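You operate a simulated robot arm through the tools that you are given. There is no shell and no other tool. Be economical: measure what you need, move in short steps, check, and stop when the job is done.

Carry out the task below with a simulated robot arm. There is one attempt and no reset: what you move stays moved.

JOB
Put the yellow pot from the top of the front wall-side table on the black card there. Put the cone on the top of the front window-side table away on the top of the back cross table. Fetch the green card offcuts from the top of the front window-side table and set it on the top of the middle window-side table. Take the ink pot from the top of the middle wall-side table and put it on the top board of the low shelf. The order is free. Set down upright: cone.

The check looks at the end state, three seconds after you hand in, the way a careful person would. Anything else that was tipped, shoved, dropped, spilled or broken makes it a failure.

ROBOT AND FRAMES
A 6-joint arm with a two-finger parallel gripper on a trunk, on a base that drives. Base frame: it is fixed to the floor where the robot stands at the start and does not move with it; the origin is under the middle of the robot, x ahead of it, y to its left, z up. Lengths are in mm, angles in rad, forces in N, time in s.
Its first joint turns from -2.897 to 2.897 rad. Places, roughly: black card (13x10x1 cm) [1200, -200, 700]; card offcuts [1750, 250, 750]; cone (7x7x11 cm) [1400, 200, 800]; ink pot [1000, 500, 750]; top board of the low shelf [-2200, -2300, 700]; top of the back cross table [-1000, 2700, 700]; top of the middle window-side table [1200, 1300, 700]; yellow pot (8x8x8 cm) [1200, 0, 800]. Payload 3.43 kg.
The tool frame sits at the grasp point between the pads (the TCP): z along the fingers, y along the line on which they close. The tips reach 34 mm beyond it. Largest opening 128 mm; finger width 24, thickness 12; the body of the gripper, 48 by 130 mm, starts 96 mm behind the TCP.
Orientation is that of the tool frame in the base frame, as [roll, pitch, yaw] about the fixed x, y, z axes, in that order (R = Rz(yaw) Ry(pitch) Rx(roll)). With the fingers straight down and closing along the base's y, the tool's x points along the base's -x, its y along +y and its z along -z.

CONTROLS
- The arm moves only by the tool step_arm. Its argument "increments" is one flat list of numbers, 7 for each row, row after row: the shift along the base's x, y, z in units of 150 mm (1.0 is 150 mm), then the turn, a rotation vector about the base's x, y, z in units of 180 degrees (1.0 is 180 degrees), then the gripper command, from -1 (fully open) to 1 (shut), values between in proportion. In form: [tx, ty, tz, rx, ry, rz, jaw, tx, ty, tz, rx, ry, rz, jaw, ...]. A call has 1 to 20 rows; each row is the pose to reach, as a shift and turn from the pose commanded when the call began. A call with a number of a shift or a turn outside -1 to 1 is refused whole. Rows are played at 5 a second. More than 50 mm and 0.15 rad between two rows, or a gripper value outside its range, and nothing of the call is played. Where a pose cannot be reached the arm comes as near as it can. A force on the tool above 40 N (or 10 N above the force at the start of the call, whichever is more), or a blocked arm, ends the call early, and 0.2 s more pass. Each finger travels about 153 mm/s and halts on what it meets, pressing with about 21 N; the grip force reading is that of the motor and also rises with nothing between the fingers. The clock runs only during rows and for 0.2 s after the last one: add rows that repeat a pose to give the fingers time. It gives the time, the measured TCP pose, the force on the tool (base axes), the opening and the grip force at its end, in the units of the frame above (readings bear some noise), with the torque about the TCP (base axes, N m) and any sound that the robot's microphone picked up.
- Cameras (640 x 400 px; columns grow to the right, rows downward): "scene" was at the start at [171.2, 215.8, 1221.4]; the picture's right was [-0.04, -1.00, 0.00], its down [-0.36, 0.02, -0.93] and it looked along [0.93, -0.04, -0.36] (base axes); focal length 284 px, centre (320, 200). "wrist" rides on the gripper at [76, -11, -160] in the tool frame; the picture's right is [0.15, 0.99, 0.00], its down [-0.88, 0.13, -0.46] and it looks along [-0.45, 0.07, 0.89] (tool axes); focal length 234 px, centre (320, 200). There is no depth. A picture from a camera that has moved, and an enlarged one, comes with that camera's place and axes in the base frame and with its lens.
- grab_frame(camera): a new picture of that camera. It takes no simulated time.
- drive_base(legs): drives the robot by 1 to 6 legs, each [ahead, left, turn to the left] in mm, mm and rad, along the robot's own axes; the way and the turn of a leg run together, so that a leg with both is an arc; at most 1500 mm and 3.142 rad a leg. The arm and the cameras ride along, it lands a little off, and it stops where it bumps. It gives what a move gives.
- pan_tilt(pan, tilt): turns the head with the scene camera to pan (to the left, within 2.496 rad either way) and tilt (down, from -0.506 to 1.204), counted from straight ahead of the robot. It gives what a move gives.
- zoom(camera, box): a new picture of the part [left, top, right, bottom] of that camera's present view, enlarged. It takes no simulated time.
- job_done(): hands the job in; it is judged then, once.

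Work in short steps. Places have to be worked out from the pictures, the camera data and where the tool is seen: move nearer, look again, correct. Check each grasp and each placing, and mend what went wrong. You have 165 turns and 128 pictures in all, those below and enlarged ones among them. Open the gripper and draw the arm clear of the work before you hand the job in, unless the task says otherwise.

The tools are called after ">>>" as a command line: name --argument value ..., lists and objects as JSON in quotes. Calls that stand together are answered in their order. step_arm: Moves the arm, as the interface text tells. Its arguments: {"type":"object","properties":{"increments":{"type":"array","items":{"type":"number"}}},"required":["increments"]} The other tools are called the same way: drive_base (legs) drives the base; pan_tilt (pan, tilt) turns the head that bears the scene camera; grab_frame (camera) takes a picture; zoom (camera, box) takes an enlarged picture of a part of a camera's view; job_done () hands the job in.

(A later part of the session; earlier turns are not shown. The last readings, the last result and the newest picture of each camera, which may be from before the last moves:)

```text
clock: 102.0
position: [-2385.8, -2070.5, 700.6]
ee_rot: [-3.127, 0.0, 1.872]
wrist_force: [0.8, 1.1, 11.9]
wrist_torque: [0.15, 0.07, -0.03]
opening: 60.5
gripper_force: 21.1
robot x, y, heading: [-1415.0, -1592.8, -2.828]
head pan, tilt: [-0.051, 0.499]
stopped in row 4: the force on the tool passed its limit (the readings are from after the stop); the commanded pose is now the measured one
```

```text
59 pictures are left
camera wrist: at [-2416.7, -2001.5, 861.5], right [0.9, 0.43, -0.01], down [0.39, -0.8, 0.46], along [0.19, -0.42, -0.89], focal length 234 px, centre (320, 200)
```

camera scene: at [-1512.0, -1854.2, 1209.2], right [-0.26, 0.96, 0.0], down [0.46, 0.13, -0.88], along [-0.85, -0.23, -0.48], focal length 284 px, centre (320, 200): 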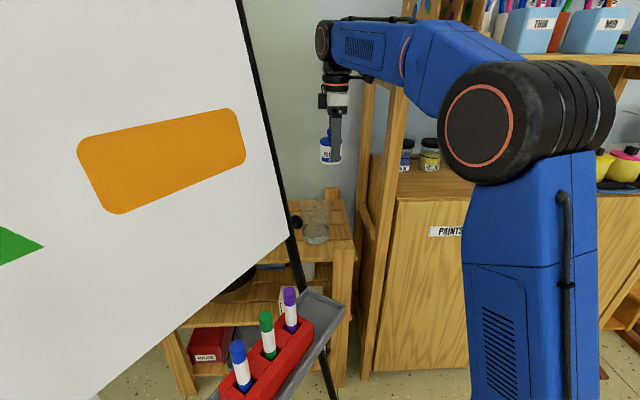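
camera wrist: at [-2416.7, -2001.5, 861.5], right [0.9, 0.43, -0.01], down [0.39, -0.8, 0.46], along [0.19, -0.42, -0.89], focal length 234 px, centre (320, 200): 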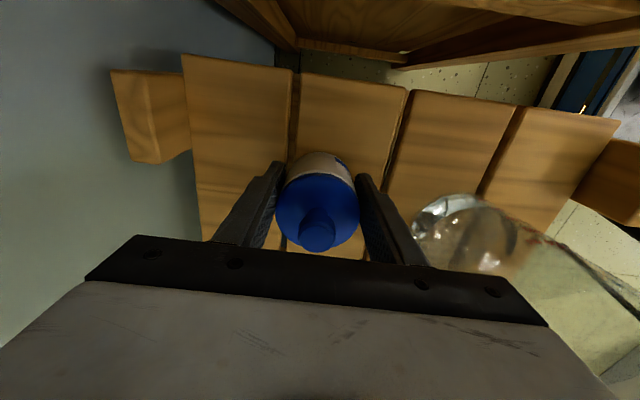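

Contact at z≈700: the pot stands on the board. I open only to ~78 mm (glass nearby) and look before rising.

>>> step_arm --increments '[0, 0, 0.005, 0, 0, 0, 0.1, 0, 0, 0.005, 0, 0, 0, -0.1, 0, 0, 0.005, 0, 0, 0, -0.2, 0, 0, 0.005, 0, 0, 0, -0.2]'

>>> grab_frame --camera "wrist"

```text
clock: 103.0
position: [-2385.0, -2070.4, 699.2]
ee_rot: [-3.131, 0.002, 1.873]
wrist_force: [-0.5, 0.1, 0.2]
wrist_torque: [-0.01, -0.03, 0.02]
opening: 77.0
gripper_force: 0.1
robot x, y, heading: [-1414.8, -1598.6, -2.826]
head pan, tilt: [-0.051, 0.499]
```

```text
58 pictures are left
camera wrist: at [-2417.0, -2001.3, 860.0], right [0.9, 0.43, -0.01], down [0.39, -0.8, 0.46], along [0.19, -0.42, -0.89], focal length 234 px, centre (320, 200)
```

wrist: 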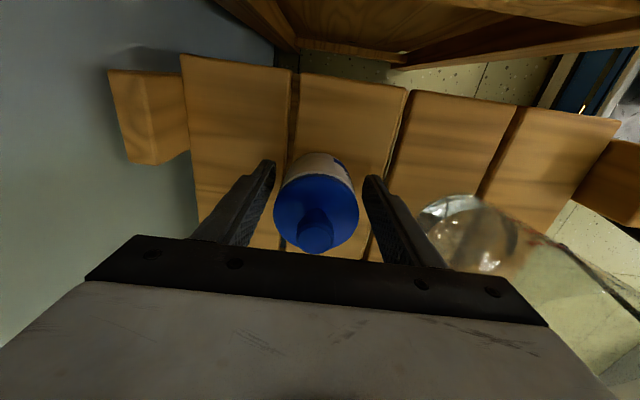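

Released, standing free; the glass is untouched. I rise straight up and check.

>>> step_arm --increments '[0, 0, 0.15, 0, 0, 0, -0.2, 0, 0, 0.4, 0, 0, 0, -0.2, 0, 0, 0.7, 0, 0, 0, -0.2, 0, 0, 1, 0, 0, 0, -0.2]'

>>> step_arm --increments '[0, 0, 0.3, 0, 0, 0, -0.2, 0.1, 0, 0.6, 0, 0, 0, -0.2, 0.3, 0.1, 0.8, 0, 0, 0, -0.2, 0.6, 0.2, 0.85, 0, 0, 0, -0.2, 0.9, 0.3, 0.85, 0, 0, 0, -0.2]'

>>> grab_frame --camera "wrist"

```text
clock: 104.0
position: [-2387.3, -2070.5, 848.5]
ee_rot: [-3.13, 0.001, 1.873]
wrist_force: [0.8, -0.9, -0.1]
wrist_torque: [0.02, -0.06, 0.0]
opening: 76.7
gripper_force: 0.0
robot x, y, heading: [-1414.3, -1597.1, -2.824]
head pan, tilt: [-0.051, 0.499]
```

```text
clock: 105.2
position: [-2251.2, -2025.0, 975.6]
ee_rot: [-3.131, 0.003, 1.873]
wrist_force: [-0.4, -0.7, -0.7]
wrist_torque: [0.03, -0.03, -0.02]
opening: 76.8
gripper_force: 0.1
robot x, y, heading: [-1416.4, -1594.0, -2.825]
head pan, tilt: [-0.051, 0.499]
```

```text
57 pictures are left
camera wrist: at [-2284.4, -1955.7, 1137.3], right [0.9, 0.43, -0.01], down [0.39, -0.8, 0.46], along [0.19, -0.41, -0.89], focal length 234 px, centre (320, 200)
```

wrist: 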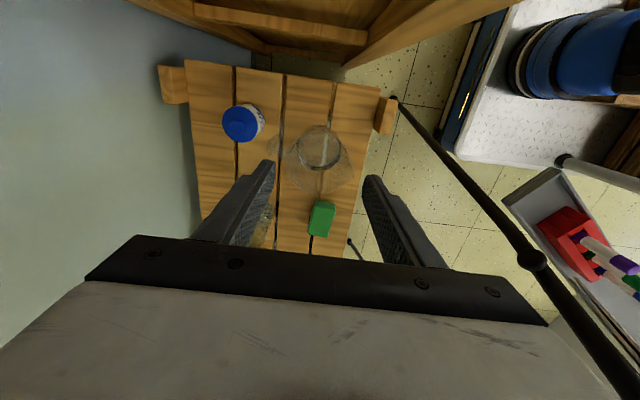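

The ink pot stands upright on the shelf, glass and sponge untouched. I retract the arm out of the shelf area and drive back out.

>>> step_arm --increments '[0.25, 0.08, 0, 0, 0, 0, -0.2, 0.5, 0.17, 0.05, 0, 0, 0, -0.2, 0.75, 0.25, 0.1, 0, 0, 0, -0.2, 1, 0.33, 0.1, 0, 0, 0, -0.2]'

>>> step_arm --increments '[0.25, 0.1, 0, 0, 0, 0, -0.2, 0.5, 0.25, 0, 0, 0, 0, -0.2, 0.75, 0.45, 0, 0, 0, 0, -0.2, 0.95, 0.65, 0, 0, 0, 0, -0.2]'

>>> drive_base --legs '[[-250, -150, 0], [-400, 0, 0]]'

>>> grab_frame --camera "scene"

```text
clock: 106.2
position: [-2101.2, -1976.7, 989.5]
ee_rot: [-3.132, 0.002, 1.874]
wrist_force: [0.4, -0.5, 0.1]
wrist_torque: [0.03, -0.06, 0.02]
opening: 76.8
gripper_force: 0.0
robot x, y, heading: [-1416.4, -1594.2, -2.822]
head pan, tilt: [-0.051, 0.499]
```

```text
clock: 107.2
position: [-1957.6, -1877.6, 989.8]
ee_rot: [-3.13, 0.002, 1.872]
wrist_force: [-0.8, 0.0, -0.9]
wrist_torque: [0.05, -0.04, -0.03]
opening: 76.9
gripper_force: 0.0
robot x, y, heading: [-1417.0, -1593.9, -2.822]
head pan, tilt: [-0.051, 0.499]
```

```text
clock: 111.2
position: [-1392.0, -1531.0, 990.5]
ee_rot: [-3.13, 0.002, 1.867]
wrist_force: [0.7, 0.0, 0.2]
wrist_torque: [0.0, -0.02, 0.01]
opening: 76.6
gripper_force: 0.0
robot x, y, heading: [-850.1, -1255.0, -2.833]
head pan, tilt: [-0.051, 0.499]
```

```text
56 pictures are left
camera scene: at [-947.7, -1510.8, 1209.1], right [-0.26, 0.97, 0.0], down [0.46, 0.12, -0.88], along [-0.85, -0.23, -0.48], focal length 284 px, centre (320, 200)
```

scene: 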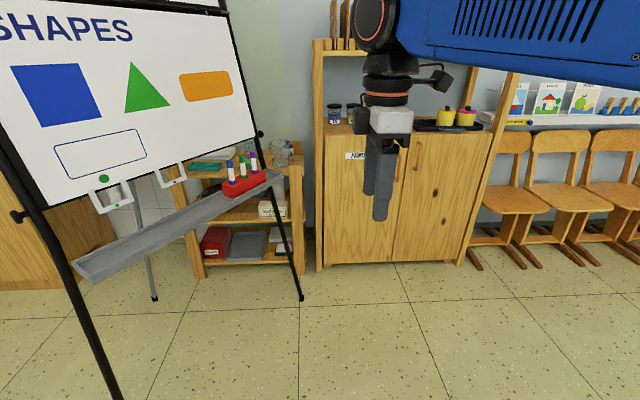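

Now I turn to face the windows and drive toward the front end of the tables, then look.

>>> drive_base --legs '[[0, 0, 3.1416], [1000, -650, 0]]'

>>> pan_tilt --pan 0.1 --tilt 0.3

>>> grab_frame --camera "scene"

```text
refused: 3.1416 is not a number from -3.14159 to 3.14159
```

```text
clock: 112.0
position: [-1392.5, -1530.8, 990.8]
ee_rot: [-3.13, 0.002, 1.866]
wrist_force: [-0.6, 0.2, -0.3]
wrist_torque: [0.01, 0.0, 0.0]
opening: 76.6
gripper_force: 0.1
robot x, y, heading: [-847.4, -1250.2, -2.832]
head pan, tilt: [0.099, 0.3]
```

```text
55 pictures are left
camera scene: at [-945.4, -1524.6, 1227.5], right [-0.4, 0.92, 0.0], down [0.27, 0.12, -0.96], along [-0.88, -0.38, -0.3], focal length 284 px, centre (320, 200)
```

scene: 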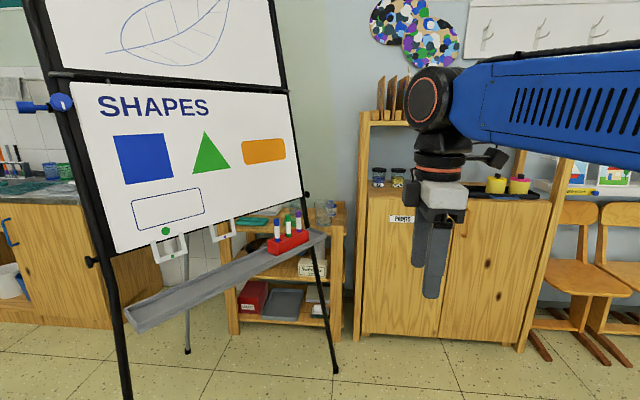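

>>> drive_base --legs '[[0, 0, 3.1415], [1000, -650, 0]]'

>>> grab_frame --camera "scene"

```text
clock: 125.4
position: [837.2, -1251.7, 990.5]
ee_rot: [-3.13, 0.002, -1.256]
wrist_force: [-1.0, 0.2, 0.4]
wrist_torque: [-0.01, 0.0, -0.02]
opening: 77.0
gripper_force: 0.0
robot x, y, heading: [299.0, -1539.7, 0.333]
head pan, tilt: [0.099, 0.3]
```

```text
54 pictures are left
camera scene: at [386.9, -1266.2, 1227.5], right [0.42, -0.91, 0.0], down [-0.27, -0.12, -0.96], along [0.87, 0.4, -0.3], focal length 284 px, centre (320, 200)
```

scene: 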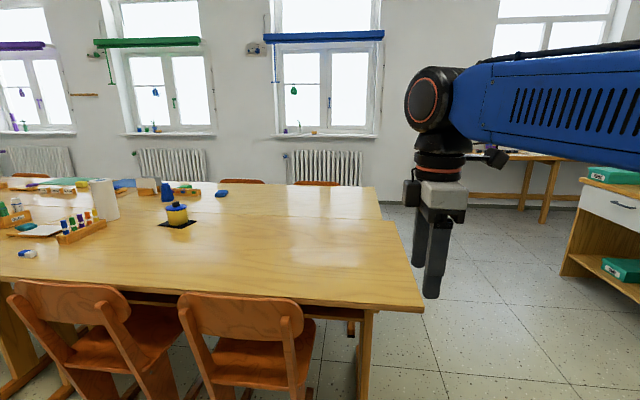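

The window aisle is wide (wall near v≈3700), so I go around the front end of the tables to the window side.

>>> drive_base --legs '[[500, -340, -0.02], [1500, 0, 0], [850, 0, 0], [0, 1200, 0]]'

>>> pan_tilt --pan 2.2 --tilt 0.5

>>> grab_frame --camera "scene"

```text
clock: 145.6
position: [3280.9, 446.7, 990.3]
ee_rot: [-3.129, 0.002, -1.268]
wrist_force: [-0.1, 0.2, -0.6]
wrist_torque: [0.0, 0.01, -0.03]
opening: 76.7
gripper_force: 0.1
robot x, y, heading: [2740.5, 167.6, 0.324]
head pan, tilt: [0.099, 0.3]
```

```text
clock: 147.6
position: [3280.5, 447.8, 990.4]
ee_rot: [-3.129, 0.001, -1.266]
wrist_force: [0.2, 0.3, 0.2]
wrist_torque: [0.02, -0.01, 0.01]
opening: 77.0
gripper_force: 0.1
robot x, y, heading: [2735.8, 166.7, 0.313]
head pan, tilt: [2.201, 0.499]
```

```text
53 pictures are left
camera scene: at [2671.7, 452.9, 1209.2], right [0.58, 0.81, 0.0], down [0.39, -0.28, -0.88], along [-0.71, 0.51, -0.48], focal length 284 px, centre (320, 200)
```

scene: 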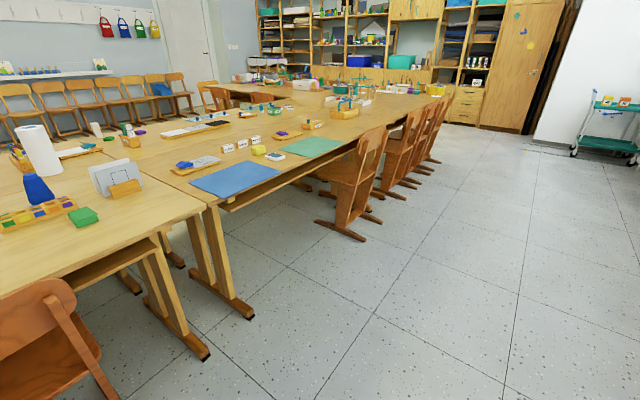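

Good view: cone, offcuts, and the middle window-side table. I zoom in on the middle table for a free spot.

>>> zoom --camera "scene" --box '[160, 90, 400, 240]'

>>> zoom --camera "scene" --box '[0, 110, 200, 235]'

```text
2.67 times, centred on (280, 165) of scene
camera zoom: at [2671.7, 452.9, 1209.2], right [0.58, 0.81, 0.0], down [0.39, -0.28, -0.88], along [-0.71, 0.51, -0.48], focal length 756 px, centre (427, 293)
```

zoom: 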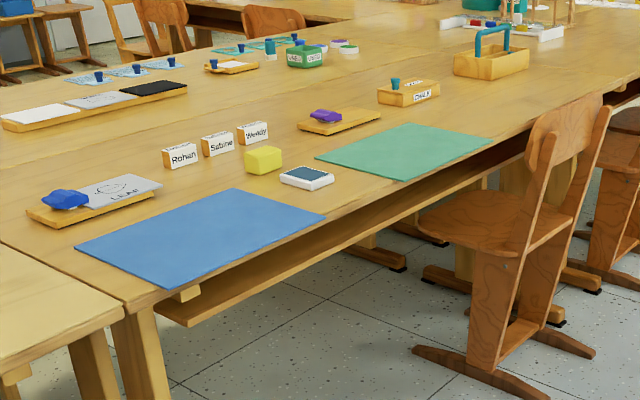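

```text
3.20 times, centred on (100, 172) of scene
camera zoom: at [2671.7, 452.9, 1209.2], right [0.58, 0.81, 0.0], down [0.39, -0.28, -0.88], along [-0.71, 0.51, -0.48], focal length 907 px, centre (1024, 288)
```

zoom: 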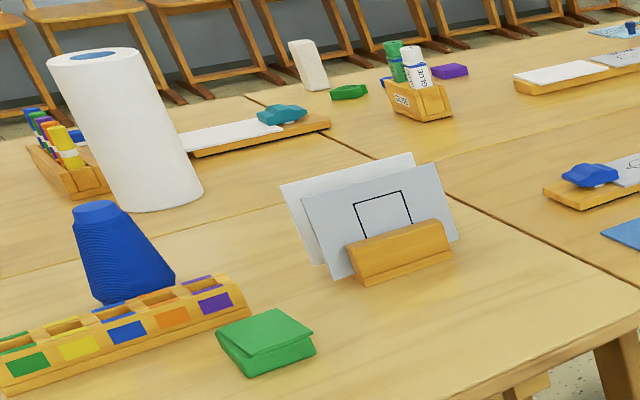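

Plan: offcuts to the free area near (v 1400, u 300) on the middle window-side table. I turn toward the tables and move to a station between the chair and the next ones.

>>> drive_base --legs '[[0, 0, 3.1415], [0, -660, 0], [260, 0, 0]]'

>>> pan_tilt --pan 0.1 --tilt 0.6

>>> grab_frame --camera "scene"

>>> grab_frame --camera "wrist"

```text
clock: 160.1
position: [1736.7, 430.6, 990.7]
ee_rot: [-3.129, 0.002, 1.881]
wrist_force: [0.6, 0.6, -0.7]
wrist_torque: [0.02, 0.01, -0.03]
opening: 76.8
gripper_force: 0.2
robot x, y, heading: [2277.3, 717.3, -2.818]
head pan, tilt: [2.201, 0.499]
```

```text
clock: 162.1
position: [1736.2, 432.2, 990.7]
ee_rot: [-3.129, 0.002, 1.88]
wrist_force: [0.1, 0.7, 0.1]
wrist_torque: [-0.01, 0.0, -0.01]
opening: 77.0
gripper_force: 0.1
robot x, y, heading: [2276.3, 718.6, -2.819]
head pan, tilt: [0.099, 0.6]
```

```text
50 pictures are left
camera scene: at [2188.3, 445.5, 1200.1], right [-0.41, 0.91, 0.0], down [0.51, 0.23, -0.83], along [-0.75, -0.34, -0.56], focal length 284 px, centre (320, 200)
```

scene: 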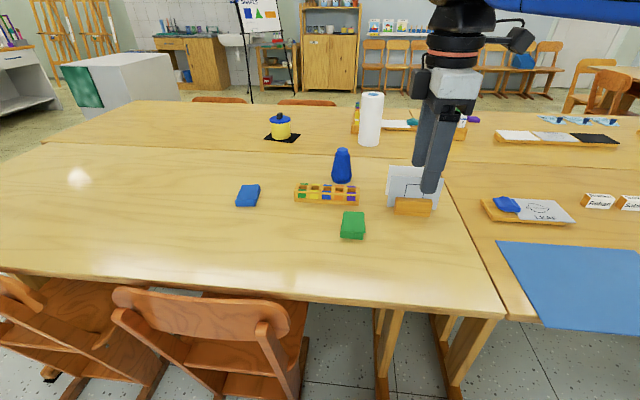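

```text
49 pictures are left
camera wrist: at [1704.3, 500.7, 1151.8], right [0.9, 0.44, -0.01], down [0.4, -0.8, 0.46], along [0.19, -0.41, -0.89], focal length 234 px, centre (320, 200)
```

wrist: 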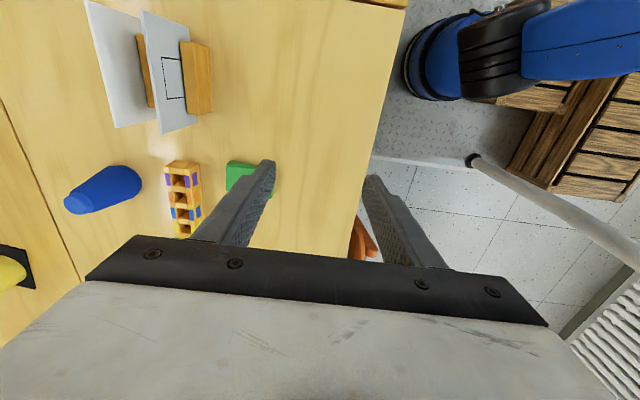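

Offcuts compute to about (1668,298). I move over them and turn the tool back 90° so the fingers close sideways, with the jaw open.

>>> step_arm --increments '[-0.03, -0.07, 0, 0, 0, -0.045, -0.5, -0.06, -0.14, 0, 0, 0, -0.09, -1, -0.09, -0.21, 0, 0, 0, -0.135, -1, -0.12, -0.28, 0, 0, 0, -0.18, -1, -0.15, -0.35, 0, 0, 0, -0.225, -1, -0.18, -0.42, -0.05, 0, 0, -0.27, -1, -0.22, -0.5, -0.1, 0, 0, -0.315, -1, -0.26, -0.6, -0.15, 0, 0, -0.36, -1, -0.3, -0.7, -0.2, 0, 0, -0.405, -1, -0.35, -0.75, -0.25, 0, 0, -0.45, -1, -0.35, -0.8, -0.35, 0, 0, -0.495, -1]'

>>> grab_frame --camera "wrist"

```text
clock: 164.5
position: [1683.4, 312.0, 937.9]
ee_rot: [-3.129, 0.0, 0.323]
wrist_force: [-1.2, 0.2, -0.1]
wrist_torque: [-0.02, -0.01, -0.03]
opening: 128.0
gripper_force: 0.1
robot x, y, heading: [2276.9, 715.6, -2.812]
head pan, tilt: [0.099, 0.6]
```

```text
48 pictures are left
camera wrist: at [1753.2, 344.1, 1099.1], right [0.45, -0.89, -0.01], down [-0.79, -0.41, 0.46], along [-0.41, -0.2, -0.89], focal length 234 px, centre (320, 200)
```

wrist: 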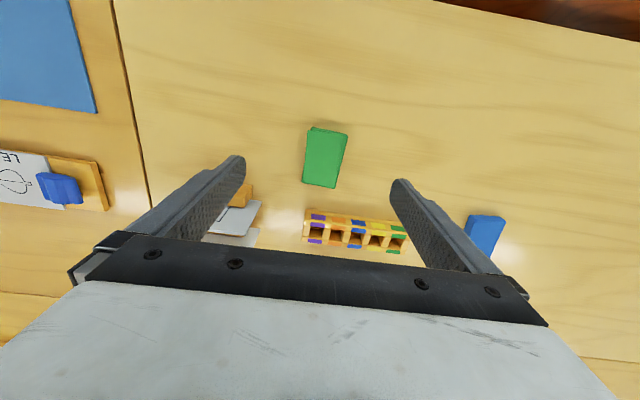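

The offcuts are at (1663,295), aligned with the tool. I centre and lower to grasp height.

>>> step_arm --increments '[-0.136, -0.113, -0.2, 0, 0, 0, -1, -0.136, -0.113, -0.5, 0, 0, 0, -1, -0.136, -0.113, -0.8, 0, 0, 0, -1]'

>>> grab_frame --camera "wrist"

```text
clock: 165.3
position: [1662.9, 293.6, 818.8]
ee_rot: [-3.13, 0.003, 0.324]
wrist_force: [0.1, 0.4, 0.0]
wrist_torque: [-0.05, -0.02, 0.02]
opening: 128.0
gripper_force: 0.0
robot x, y, heading: [2278.8, 716.6, -2.819]
head pan, tilt: [0.099, 0.6]
```

```text
47 pictures are left
camera wrist: at [1732.4, 327.3, 979.1], right [0.45, -0.89, -0.01], down [-0.79, -0.41, 0.46], along [-0.41, -0.2, -0.89], focal length 234 px, centre (320, 200)
```

wrist: 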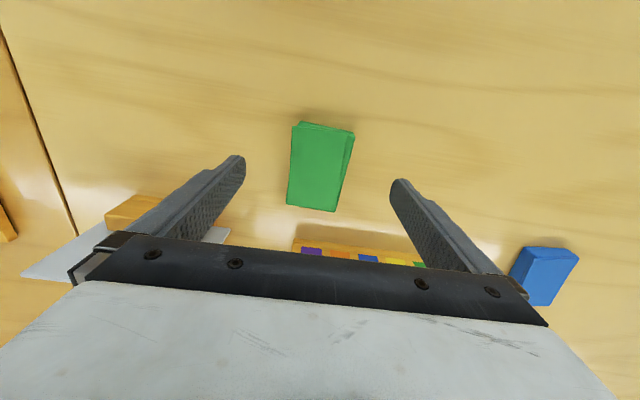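

Centred. Lower to z≈778, close and lift.

>>> step_arm --increments '[0, 0, -0.15, 0, 0, 0, -1, 0, 0, -0.27, 0, 0, 0, -1, 0, 0, -0.27, 0, 0, 0, -0.3, 0, 0, -0.27, 0, 0, 0, 0.3, 0, 0, -0.27, 0, 0, 0, 1, 0, 0, -0.27, 0, 0, 0, 1, 0, 0, -0.1, 0, 0, 0, 1, 0, 0, 0.2, 0, 0, 0, 1]'

>>> grab_frame --camera "wrist"

```text
clock: 167.1
position: [1664.0, 293.6, 848.1]
ee_rot: [-3.127, 0.001, 0.327]
wrist_force: [-0.3, 0.2, 0.2]
wrist_torque: [0.05, -0.02, -0.04]
opening: 53.8
gripper_force: 21.5
robot x, y, heading: [2279.5, 714.8, -2.812]
head pan, tilt: [0.099, 0.6]
```

```text
46 pictures are left
camera wrist: at [1732.4, 325.8, 1008.7], right [0.46, -0.89, -0.01], down [-0.79, -0.41, 0.46], along [-0.41, -0.2, -0.89], focal length 234 px, centre (320, 200)
```

wrist: 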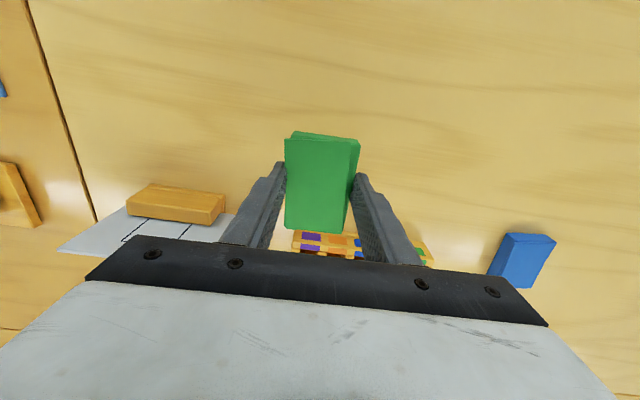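

Held. I lift it above the sheet stand and carry it toward (1239,718) on the middle window-side table.

>>> step_arm --increments '[0, 0, 0.3, 0, 0, 0, 1, -0.1, 0.1, 0.58, 0, 0, 0, 1, -0.25, 0.25, 0.8, 0, 0, 0, 1, -0.45, 0.45, 0.85, 0, 0, 0, 1, -0.67, 0.67, 0.85, 0, 0, 0, 1, -0.9, 0.9, 0.85, 0, 0, 0, 1]'

>>> step_arm --increments '[-0.2, 0.2, 0, 0, 0, 0, 1, -0.4, 0.4, 0, 0, 0, 0, 1, -0.6, 0.6, 0, 0, 0, 0, 1, -0.8, 0.8, 0, 0, 0, 0, 1, -0.97, 0.97, 0, 0, 0, 0, 1]'

>>> grab_frame --camera "wrist"

```text
clock: 168.5
position: [1527.5, 428.3, 975.7]
ee_rot: [-3.129, 0.002, 0.327]
wrist_force: [-0.3, -0.3, 0.1]
wrist_torque: [-0.01, -0.03, -0.01]
opening: 53.9
gripper_force: 20.7
robot x, y, heading: [2277.5, 715.5, -2.816]
head pan, tilt: [0.099, 0.6]
```

```text
clock: 169.7
position: [1383.5, 574.0, 977.0]
ee_rot: [-3.13, 0.005, 0.328]
wrist_force: [0.5, 0.2, 0.6]
wrist_torque: [0.0, 0.03, 0.0]
opening: 53.7
gripper_force: 20.5
robot x, y, heading: [2274.3, 715.6, -2.819]
head pan, tilt: [0.099, 0.6]
```

```text
45 pictures are left
camera wrist: at [1452.5, 606.7, 1137.5], right [0.46, -0.89, -0.01], down [-0.79, -0.41, 0.46], along [-0.41, -0.2, -0.89], focal length 234 px, centre (320, 200)
```

wrist: 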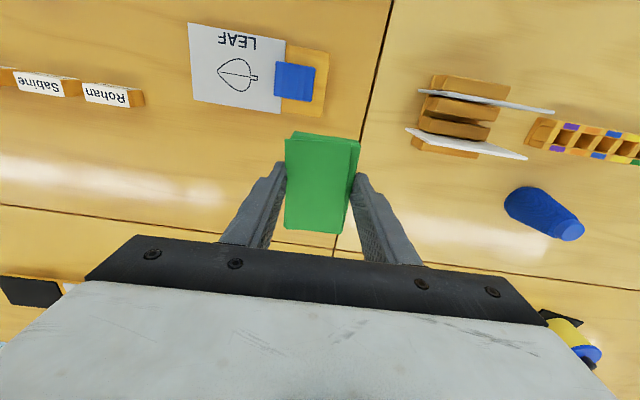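

The free area shows clearly left of the object. I go to (1250,720) and lower.

>>> step_arm --increments '[-0.2, 0.2, 0, 0, 0, 0, 1, -0.4, 0.42, 0, 0, 0, 0, 1, -0.6, 0.64, 0, 0, 0, 0, 1, -0.75, 0.82, -0.05, 0, 0, 0, 1, -0.89, 0.97, -0.15, 0, 0, 0, 1, -0.89, 0.97, -0.45, 0, 0, 0, 1, -0.89, 0.97, -0.75, 0, 0, 0, 1, -0.89, 0.97, -1, 0, 0, 0, 1]'

>>> grab_frame --camera "wrist"

```text
clock: 171.5
position: [1250.2, 719.5, 823.7]
ee_rot: [-3.128, 0.002, 0.325]
wrist_force: [0.6, -0.5, -0.2]
wrist_torque: [0.0, 0.01, 0.02]
opening: 53.9
gripper_force: 21.2
robot x, y, heading: [2277.1, 715.1, -2.816]
head pan, tilt: [0.099, 0.6]
```

```text
44 pictures are left
camera wrist: at [1319.0, 751.8, 985.7], right [0.45, -0.89, -0.01], down [-0.79, -0.41, 0.46], along [-0.41, -0.2, -0.89], focal length 234 px, centre (320, 200)
```

wrist: 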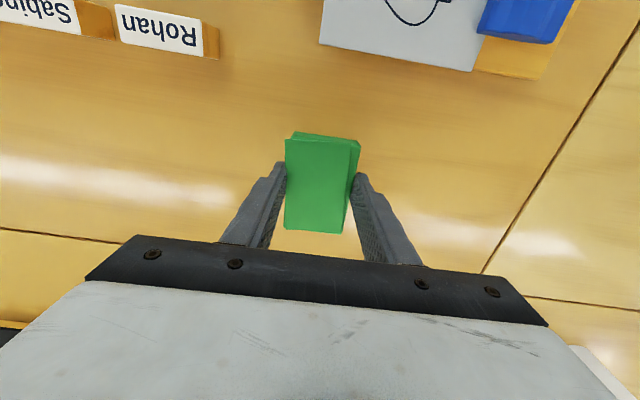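

The spot is clear. Lower gently to contact (expected near z≈778), then release.

>>> step_arm --increments '[0, 0, -0.15, 0, 0, 0, 1, 0, 0, -0.25, 0, 0, 0, 1, 0, 0, -0.28, 0, 0, 0, 1, 0, 0, -0.3, 0, 0, 0, 1, 0, 0, -0.31, 0, 0, 0, 1, 0, 0, -0.31, 0, 0, 0, 1]'

```text
clock: 172.9
position: [1248.9, 720.0, 776.8]
ee_rot: [-3.128, 0.001, 0.326]
wrist_force: [-0.3, 0.6, 0.4]
wrist_torque: [0.01, 0.01, -0.01]
opening: 53.7
gripper_force: 20.9
robot x, y, heading: [2277.8, 714.0, -2.818]
head pan, tilt: [0.099, 0.6]
```

>>> step_arm --increments '[0, 0, -0.01, 0, 0, 0, 1, 0, 0, -0.013, 0, 0, 0, 1, 0, 0, -0.013, 0, 0, 0, 0.1, 0, 0, -0.013, 0, 0, 0, -0.2, 0, 0, -0.013, 0, 0, 0, -0.5, 0, 0, 0.1, 0, 0, 0, -0.5, 0, 0, 0.4, 0, 0, 0, -0.6, 0, 0, 0.7, 0, 0, 0, -0.8, 0, 0, 1, 0, 0, 0, -1]'

>>> grab_frame --camera "wrist"

```text
clock: 174.9
position: [1251.9, 721.6, 929.9]
ee_rot: [-3.129, 0.0, 0.326]
wrist_force: [-0.2, -0.9, 0.1]
wrist_torque: [-0.01, -0.03, -0.03]
opening: 128.0
gripper_force: 0.0
robot x, y, heading: [2274.0, 718.2, -2.816]
head pan, tilt: [0.099, 0.6]
```

```text
43 pictures are left
camera wrist: at [1319.8, 755.1, 1091.3], right [0.46, -0.89, -0.01], down [-0.79, -0.41, 0.45], along [-0.41, -0.2, -0.89], focal length 234 px, centre (320, 200)
```

wrist: 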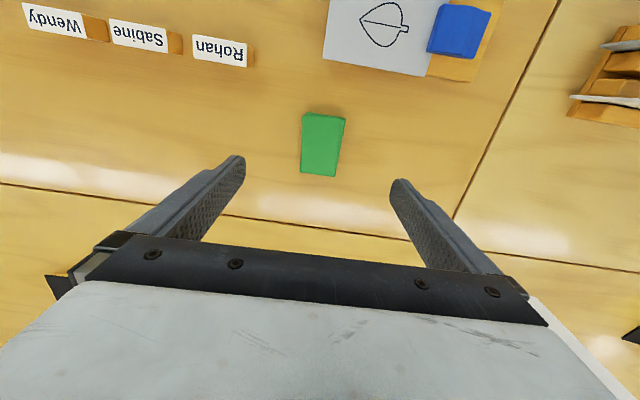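

The offcuts lie on the middle window-side table. Next, I return the open gripper over the cone at about (1438,178).

>>> step_arm --increments '[0.08, -0.29, 0.05, 0, 0, 0, -1, 0.17, -0.58, 0.1, 0, 0, 0, -1, 0.26, -0.87, 0.15, 0, 0, 0, -1, 0.3, -1, 0.15, 0, 0, 0, -1]'

>>> step_arm --increments '[0.1, -0.3, 0, 0, 0, 0, -1, 0.2, -0.6, 0, 0, 0, 0, -1, 0.3, -0.9, 0, 0, 0, 0, -1, 0.33, -1, 0, 0, 0, 0, -1]'

>>> step_arm --increments '[0.1, -0.3, 0, 0, 0, 0, -1, 0.2, -0.6, 0, 0, 0, 0, -1, 0.3, -0.9, 0, 0, 0, 0, -1, 0.33, -1, 0, 0, 0, 0, -1]'

>>> grab_frame --camera "wrist"

```text
clock: 175.9
position: [1295.7, 572.2, 952.9]
ee_rot: [-3.13, 0.002, 0.326]
wrist_force: [-0.2, 0.3, 0.2]
wrist_torque: [0.0, -0.02, 0.01]
opening: 128.1
gripper_force: 0.1
robot x, y, heading: [2278.0, 714.1, -2.82]
head pan, tilt: [0.099, 0.6]
```

```text
clock: 176.9
position: [1340.7, 419.2, 954.4]
ee_rot: [-3.13, 0.003, 0.325]
wrist_force: [0.5, 0.4, 0.2]
wrist_torque: [0.03, 0.0, 0.0]
opening: 127.8
gripper_force: 0.0
robot x, y, heading: [2276.9, 714.9, -2.82]
head pan, tilt: [0.099, 0.6]
```

```text
clock: 177.9
position: [1395.0, 271.0, 952.1]
ee_rot: [-3.129, 0.002, 0.324]
wrist_force: [0.5, -0.5, 0.4]
wrist_torque: [-0.01, 0.01, -0.01]
opening: 128.2
gripper_force: 0.0
robot x, y, heading: [2276.2, 717.2, -2.815]
head pan, tilt: [0.099, 0.6]
```

```text
42 pictures are left
camera wrist: at [1462.4, 303.9, 1113.3], right [0.45, -0.89, -0.01], down [-0.79, -0.41, 0.46], along [-0.41, -0.2, -0.89], focal length 234 px, centre (320, 200)
```

wrist: 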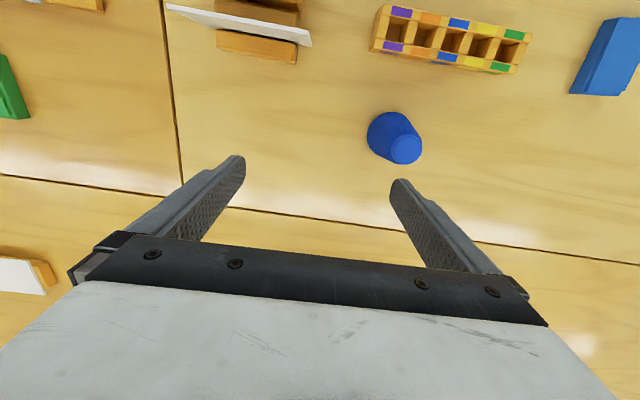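

Cone computes to (1443,181). I centre over it, lower to z≈885 and check.

>>> step_arm --increments '[0.12, -0.25, 0, 0, 0, 0, -1, 0.26, -0.5, -0.02, 0, 0, 0, -1, 0.32, -0.6, -0.2, 0, 0, 0, -1, 0.32, -0.6, -0.45, 0, 0, 0, -1]'

>>> grab_frame --camera "wrist"

>>> zoom --camera "scene" --box '[240, 80, 440, 250]'

```text
clock: 178.9
position: [1444.5, 179.6, 884.0]
ee_rot: [-3.128, 0.004, 0.327]
wrist_force: [0.4, 0.3, 0.0]
wrist_torque: [-0.05, -0.01, 0.02]
opening: 128.1
gripper_force: 0.0
robot x, y, heading: [2275.6, 715.3, -2.818]
head pan, tilt: [0.099, 0.6]
```

```text
41 pictures are left
camera wrist: at [1512.7, 212.8, 1046.0], right [0.46, -0.89, -0.01], down [-0.79, -0.41, 0.46], along [-0.41, -0.2, -0.89], focal length 234 px, centre (320, 200)
```

wrist: 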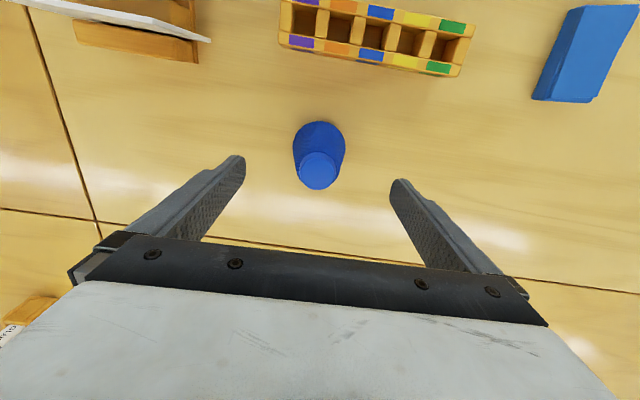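

```text
2.35 times, centred on (340, 165) of scene
camera zoom: at [2188.4, 445.5, 1200.1], right [-0.41, 0.91, 0.0], down [0.51, 0.23, -0.83], along [-0.75, -0.34, -0.56], focal length 667 px, centre (273, 282)
```

zoom: 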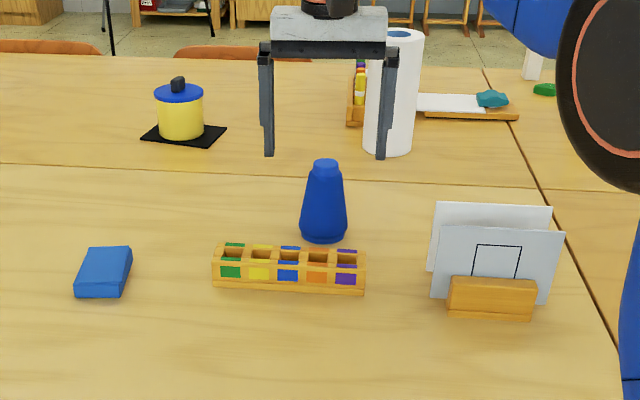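

Aligned. I lower so the tips are at mid-height of the cone (TCP z≈827), close and lift slightly.

>>> step_arm --increments '[0, 0.01, -0.2, 0, 0, 0, -1, 0, 0.01, -0.38, 0, 0, 0, -1, 0, 0.01, -0.38, 0, 0, 0, -0.4, 0, 0.01, -0.38, 0, 0, 0, 0.1, 0, 0.01, -0.38, 0, 0, 0, 0.5, 0, 0.01, -0.38, 0, 0, 0, 1, 0, 0.01, -0.38, 0, 0, 0, 1, 0, 0.01, -0.3, 0, 0, 0, 1, 0, 0.01, -0.15, 0, 0, 0, 1]'

>>> grab_frame --camera "wrist"

>>> zoom --camera "scene" --box '[240, 80, 440, 250]'

```text
clock: 180.9
position: [1441.4, 181.3, 861.1]
ee_rot: [-3.131, 0.002, 0.327]
wrist_force: [-0.7, -0.3, -1.5]
wrist_torque: [-0.01, 0.0, -0.01]
opening: 49.8
gripper_force: 21.1
robot x, y, heading: [2275.0, 716.2, -2.822]
head pan, tilt: [0.099, 0.6]
```

```text
39 pictures are left
camera wrist: at [1510.8, 214.4, 1021.9], right [0.46, -0.89, -0.01], down [-0.79, -0.41, 0.46], along [-0.41, -0.2, -0.89], focal length 234 px, centre (320, 200)
```

wrist: 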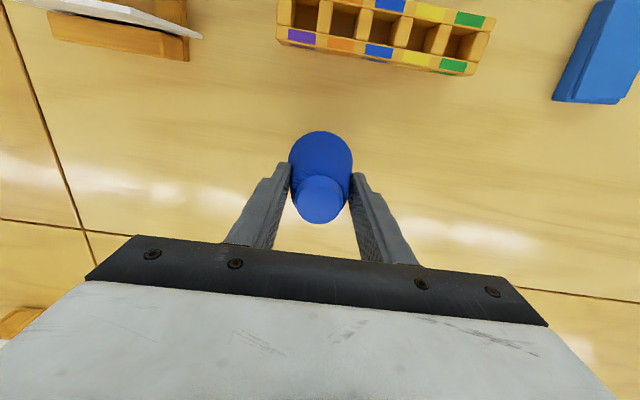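

```text
2.35 times, centred on (340, 165) of scene
camera zoom: at [2188.1, 445.4, 1200.0], right [-0.41, 0.91, 0.0], down [0.52, 0.23, -0.82], along [-0.75, -0.34, -0.57], focal length 667 px, centre (273, 282)
```

zoom: 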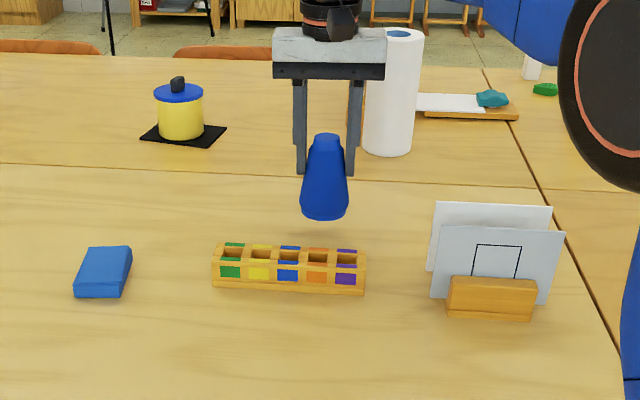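

The cone hangs upright. I raise it, back away from the table, then bring the arm in.

>>> step_arm --increments '[0, 0, 0.25, 0, 0, 0, 1, 0, 0, 0.5, 0, 0, 0, 1, 0, 0, 0.75, 0, 0, 0, 1, 0, 0, 1, 0, 0, 0, 1]'

>>> drive_base --legs '[[-280, 0, 0]]'

>>> step_arm --increments '[0.18, 0.22, 0, 0, 0, 0, 1, 0.36, 0.45, 0, 0, 0, 0, 1, 0.54, 0.7, 0, 0, 0, 0, 1, 0.75, 0.95, 0, 0, 0, 0, 1]'

>>> step_arm --increments '[0.2, 0.22, 0, 0, 0, 0, 1, 0.4, 0.45, 0, 0, 0, 0, 1, 0.6, 0.7, 0, 0, 0, 0, 1, 0.8, 0.9, 0, 0, 0, 0, 1]'

>>> grab_frame --camera "wrist"

```text
clock: 181.9
position: [1440.5, 181.1, 1013.4]
ee_rot: [-3.127, 0.003, 0.324]
wrist_force: [0.0, 0.6, -1.2]
wrist_torque: [0.0, 0.01, 0.02]
opening: 49.9
gripper_force: 20.5
robot x, y, heading: [2276.6, 715.5, -2.821]
head pan, tilt: [0.099, 0.6]
```

```text
clock: 183.9
position: [1705.6, 268.9, 1012.4]
ee_rot: [-3.13, 0.002, 0.326]
wrist_force: [1.1, -0.4, -1.1]
wrist_torque: [-0.01, -0.01, -0.02]
opening: 49.7
gripper_force: 20.3
robot x, y, heading: [2537.2, 803.6, -2.818]
head pan, tilt: [0.099, 0.6]
```

```text
clock: 184.9
position: [1817.1, 411.4, 1010.2]
ee_rot: [-3.129, 0.0, 0.327]
wrist_force: [-1.0, -0.6, -3.6]
wrist_torque: [0.06, -0.05, -0.02]
opening: 49.8
gripper_force: 21.0
robot x, y, heading: [2541.7, 805.4, -2.822]
head pan, tilt: [0.099, 0.6]
```

```text
clock: 185.9
position: [1938.6, 547.5, 1009.8]
ee_rot: [-3.128, 0.0, 0.329]
wrist_force: [-1.3, -0.3, -2.7]
wrist_torque: [0.01, -0.07, 0.0]
opening: 49.9
gripper_force: 20.9
robot x, y, heading: [2541.1, 804.5, -2.812]
head pan, tilt: [0.099, 0.6]
```

```text
37 pictures are left
camera wrist: at [2007.0, 580.1, 1171.8], right [0.46, -0.89, -0.01], down [-0.79, -0.41, 0.45], along [-0.41, -0.2, -0.89], focal length 234 px, centre (320, 200)
```

wrist: 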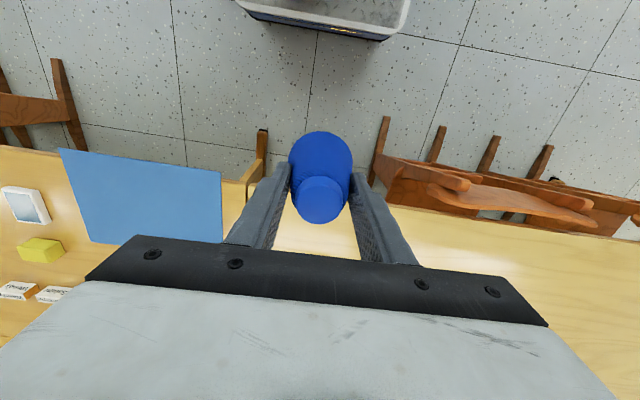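

I drive back around the front end of the tables.

>>> drive_base --legs '[[0, 1300, -0.01], [0, 550, 0], [1500, 0, 0], [850, 0, 0]]'

```text
clock: 206.2
position: [259.0, -1866.9, 1012.1]
ee_rot: [-3.13, 0.002, 0.295]
wrist_force: [0.6, 0.5, -2.0]
wrist_torque: [-0.02, 0.02, 0.02]
opening: 49.5
gripper_force: 21.2
robot x, y, heading: [870.2, -1631.8, -2.847]
head pan, tilt: [0.099, 0.6]
```

>>> drive_base --legs '[[0, 0, 0.02], [1500, -600, 0], [450, -1000, 0], [0, -1000, 0]]'

>>> pan_tilt --pan -1.5 --tilt 0.3

>>> grab_frame --camera "scene"

```text
refused: leg 2 is longer than a leg can be; nothing moved
```

```text
clock: 207.9
position: [259.0, -1866.8, 1012.0]
ee_rot: [-3.13, 0.002, 0.295]
wrist_force: [-0.1, -0.3, -1.8]
wrist_torque: [-0.02, 0.02, -0.01]
opening: 49.0
gripper_force: 21.1
robot x, y, heading: [865.8, -1629.1, -2.846]
head pan, tilt: [-1.499, 0.3]
```

```text
36 pictures are left
camera scene: at [820.2, -1775.5, 1227.5], right [0.93, 0.36, 0.0], down [0.11, -0.28, -0.96], along [-0.34, 0.89, -0.3], focal length 284 px, centre (320, 200)
```

scene: 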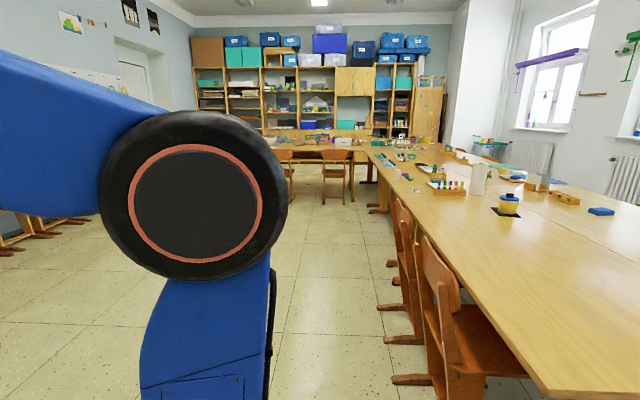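

Leg too long; I split it.

>>> drive_base --legs '[[0, 0, 0.02], [1300, -450, 0], [650, -900, 0], [0, -1200, 0]]'

>>> pan_tilt --pan -1.9 --tilt 0.3

>>> grab_frame --camera "scene"

```text
clock: 226.1
position: [-2435.2, -141.7, 1011.0]
ee_rot: [-3.129, 0.0, 0.364]
wrist_force: [0.7, 0.5, -1.8]
wrist_torque: [0.0, 0.01, 0.03]
opening: 49.2
gripper_force: 21.2
robot x, y, heading: [-1845.2, 138.1, -2.778]
head pan, tilt: [-1.499, 0.3]
```

```text
clock: 226.9
position: [-2434.8, -141.4, 1012.3]
ee_rot: [-3.128, 0.002, 0.363]
wrist_force: [0.5, 0.2, -0.9]
wrist_torque: [-0.02, 0.0, -0.02]
opening: 48.9
gripper_force: 20.9
robot x, y, heading: [-1842.1, 138.5, -2.779]
head pan, tilt: [-1.901, 0.3]
```

```text
35 pictures are left
camera scene: at [-1844.3, -3.8, 1227.5], right [1.0, 0.03, 0.0], down [0.01, -0.3, -0.96], along [-0.03, 0.95, -0.3], focal length 284 px, centre (320, 200)
```

scene: 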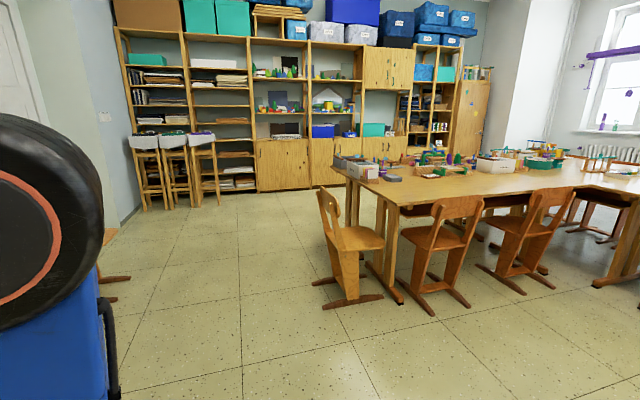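

I see the cross table's left end, with chairs around. I zoom in on its top.

>>> zoom --camera "scene" --box '[320, 120, 600, 270]'

```text
2.29 times, centred on (460, 195) of scene
camera zoom: at [-1844.3, -3.8, 1227.5], right [1.0, 0.03, 0.0], down [0.01, -0.3, -0.96], along [-0.03, 0.95, -0.3], focal length 648 px, centre (0, 211)
```

zoom: 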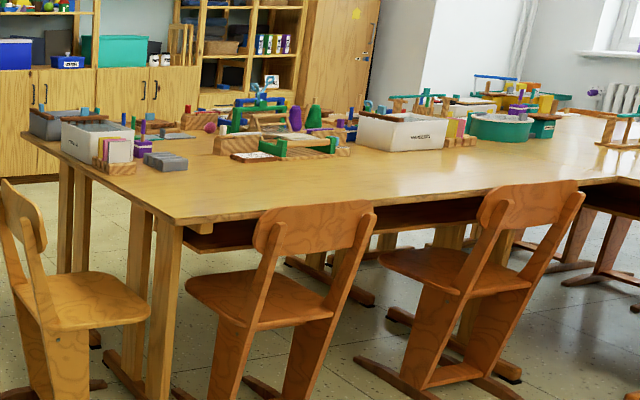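

There are two tables deep here; the back one is the far one (u≈2480–3140). I'll reach it from its wall-side end: turn to face along the room, drive past the chair, then look.

>>> drive_base --legs '[[0, 0, -1.619], [1300, 50, 0], [500, 0, 0]]'

>>> pan_tilt --pan -0.9 --tilt 0.45

>>> grab_frame --camera "scene"

```text
clock: 240.0
position: [-2666.9, 2456.3, 1011.3]
ee_rot: [-3.131, 0.004, -1.261]
wrist_force: [0.2, -0.2, -1.7]
wrist_torque: [0.01, 0.01, -0.01]
opening: 48.9
gripper_force: 21.1
robot x, y, heading: [-2422.3, 1849.8, 1.88]
head pan, tilt: [-1.901, 0.3]
```

```text
clock: 241.3
position: [-2667.2, 2455.5, 1011.0]
ee_rot: [-3.13, 0.001, -1.261]
wrist_force: [0.3, 0.7, -1.2]
wrist_torque: [-0.02, 0.01, 0.01]
opening: 48.8
gripper_force: 21.2
robot x, y, heading: [-2421.7, 1851.6, 1.882]
head pan, tilt: [-0.901, 0.45]
```

```text
33 pictures are left
camera scene: at [-2605.4, 1936.0, 1213.6], right [0.83, -0.56, 0.0], down [-0.24, -0.36, -0.9], along [0.5, 0.75, -0.44], focal length 284 px, centre (320, 200)
```

scene: 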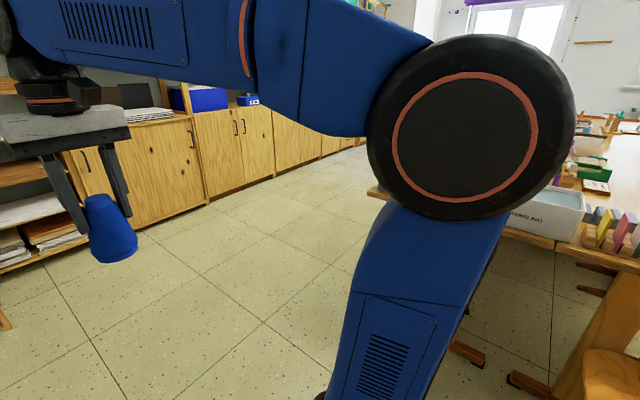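

The back table's rear-left corner is near (v −921, u 3143). I go 260 mm further, then turn right to face the table end.

>>> drive_base --legs '[[260, 0, 0], [0, 0, -1.568]]'

>>> pan_tilt --pan 0.0 --tilt 0.45

>>> grab_frame --camera "scene"

>>> grab_frame --camera "wrist"

```text
clock: 246.9
position: [-1900.2, 2360.2, 1011.7]
ee_rot: [-3.13, 0.001, -2.807]
wrist_force: [-0.3, -0.4, -1.9]
wrist_torque: [0.02, 0.03, 0.0]
opening: 48.5
gripper_force: 20.5
robot x, y, heading: [-2498.1, 2096.2, 0.334]
head pan, tilt: [-0.901, 0.45]
```

```text
clock: 248.1
position: [-1899.2, 2359.1, 1012.4]
ee_rot: [-3.129, 0.002, -2.808]
wrist_force: [0.2, -0.5, -2.3]
wrist_torque: [0.0, 0.01, 0.01]
opening: 48.6
gripper_force: 21.1
robot x, y, heading: [-2498.6, 2100.3, 0.332]
head pan, tilt: [0.0, 0.45]
```

```text
32 pictures are left
camera scene: at [-2410.5, 2362.0, 1213.6], right [0.33, -0.95, 0.0], down [-0.41, -0.14, -0.9], along [0.85, 0.29, -0.44], focal length 284 px, centre (320, 200)
```

scene: 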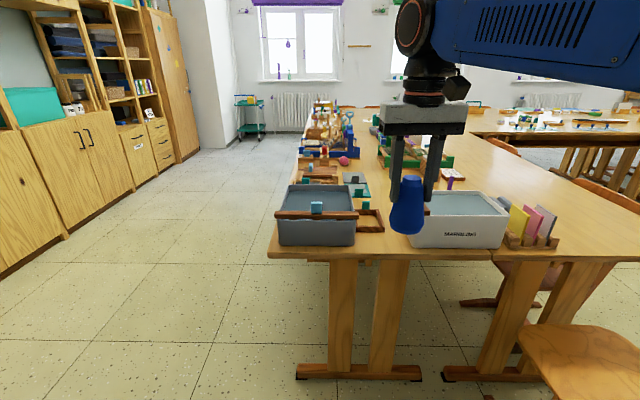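

```text
31 pictures are left
camera wrist: at [-1969.0, 2325.7, 1172.7], right [-0.46, 0.89, -0.01], down [0.79, 0.42, 0.46], along [0.41, 0.2, -0.89], focal length 234 px, centre (320, 200)
```

wrist: 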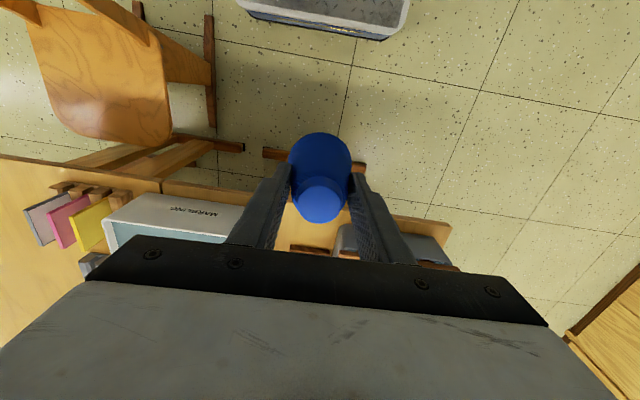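

I can see the back cross table's end. I zoom on its top to find a free patch.

>>> zoom --camera "scene" --box '[260, 90, 560, 270]'

```text
2.13 times, centred on (410, 180) of scene
camera zoom: at [-2410.5, 2362.0, 1213.6], right [0.33, -0.95, 0.0], down [-0.41, -0.14, -0.9], along [0.85, 0.29, -0.44], focal length 605 px, centre (128, 243)
```

zoom: 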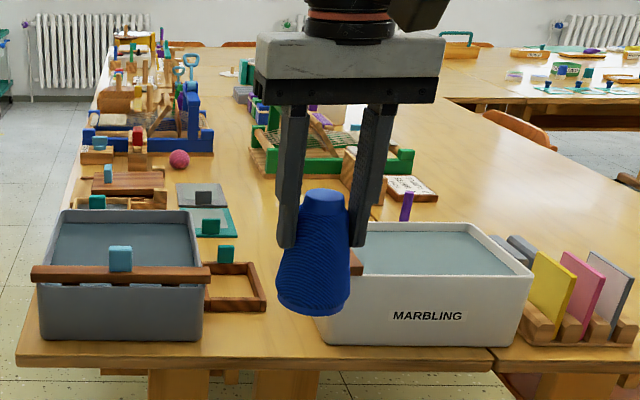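

White tray occupies v −930…−697 at u<2713; a clear patch lies behind it around (v −520, u 2670), i.e. (−1320, 2378). I advance 340 mm toward the table end.

>>> drive_base --legs '[[0, 0, -0.018], [340, 0, 0]]'

>>> grab_frame --camera "wrist"

>>> grab_frame --camera "scene"

```text
clock: 250.7
position: [-1577.6, 2455.9, 1012.0]
ee_rot: [-3.13, 0.001, -2.819]
wrist_force: [0.2, 0.7, -1.5]
wrist_torque: [0.05, 0.01, -0.02]
opening: 48.6
gripper_force: 21.0
robot x, y, heading: [-2179.8, 2203.0, 0.315]
head pan, tilt: [0.0, 0.45]
```

```text
29 pictures are left
camera wrist: at [-1646.5, 2423.5, 1172.6], right [-0.45, 0.89, -0.01], down [0.79, 0.41, 0.46], along [0.41, 0.2, -0.89], focal length 234 px, centre (320, 200)
```

wrist: 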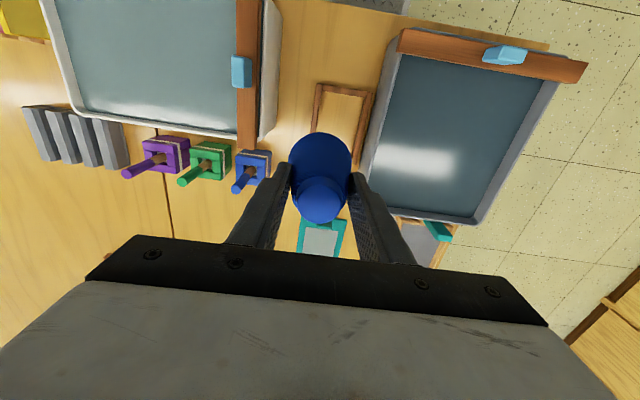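

```text
28 pictures are left
camera scene: at [-2087.5, 2465.7, 1213.6], right [0.31, -0.95, 0.0], down [-0.41, -0.14, -0.9], along [0.85, 0.28, -0.44], focal length 284 px, centre (320, 200)
```

scene: 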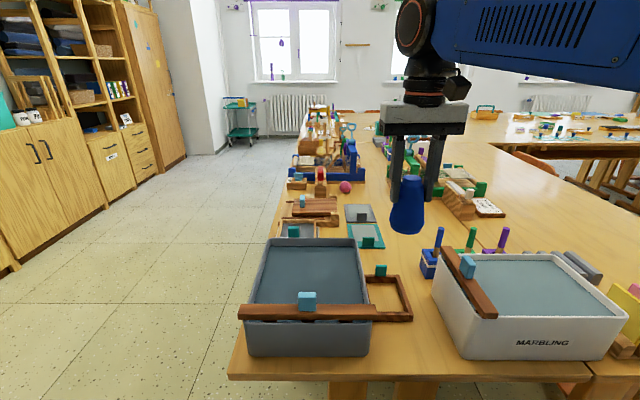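

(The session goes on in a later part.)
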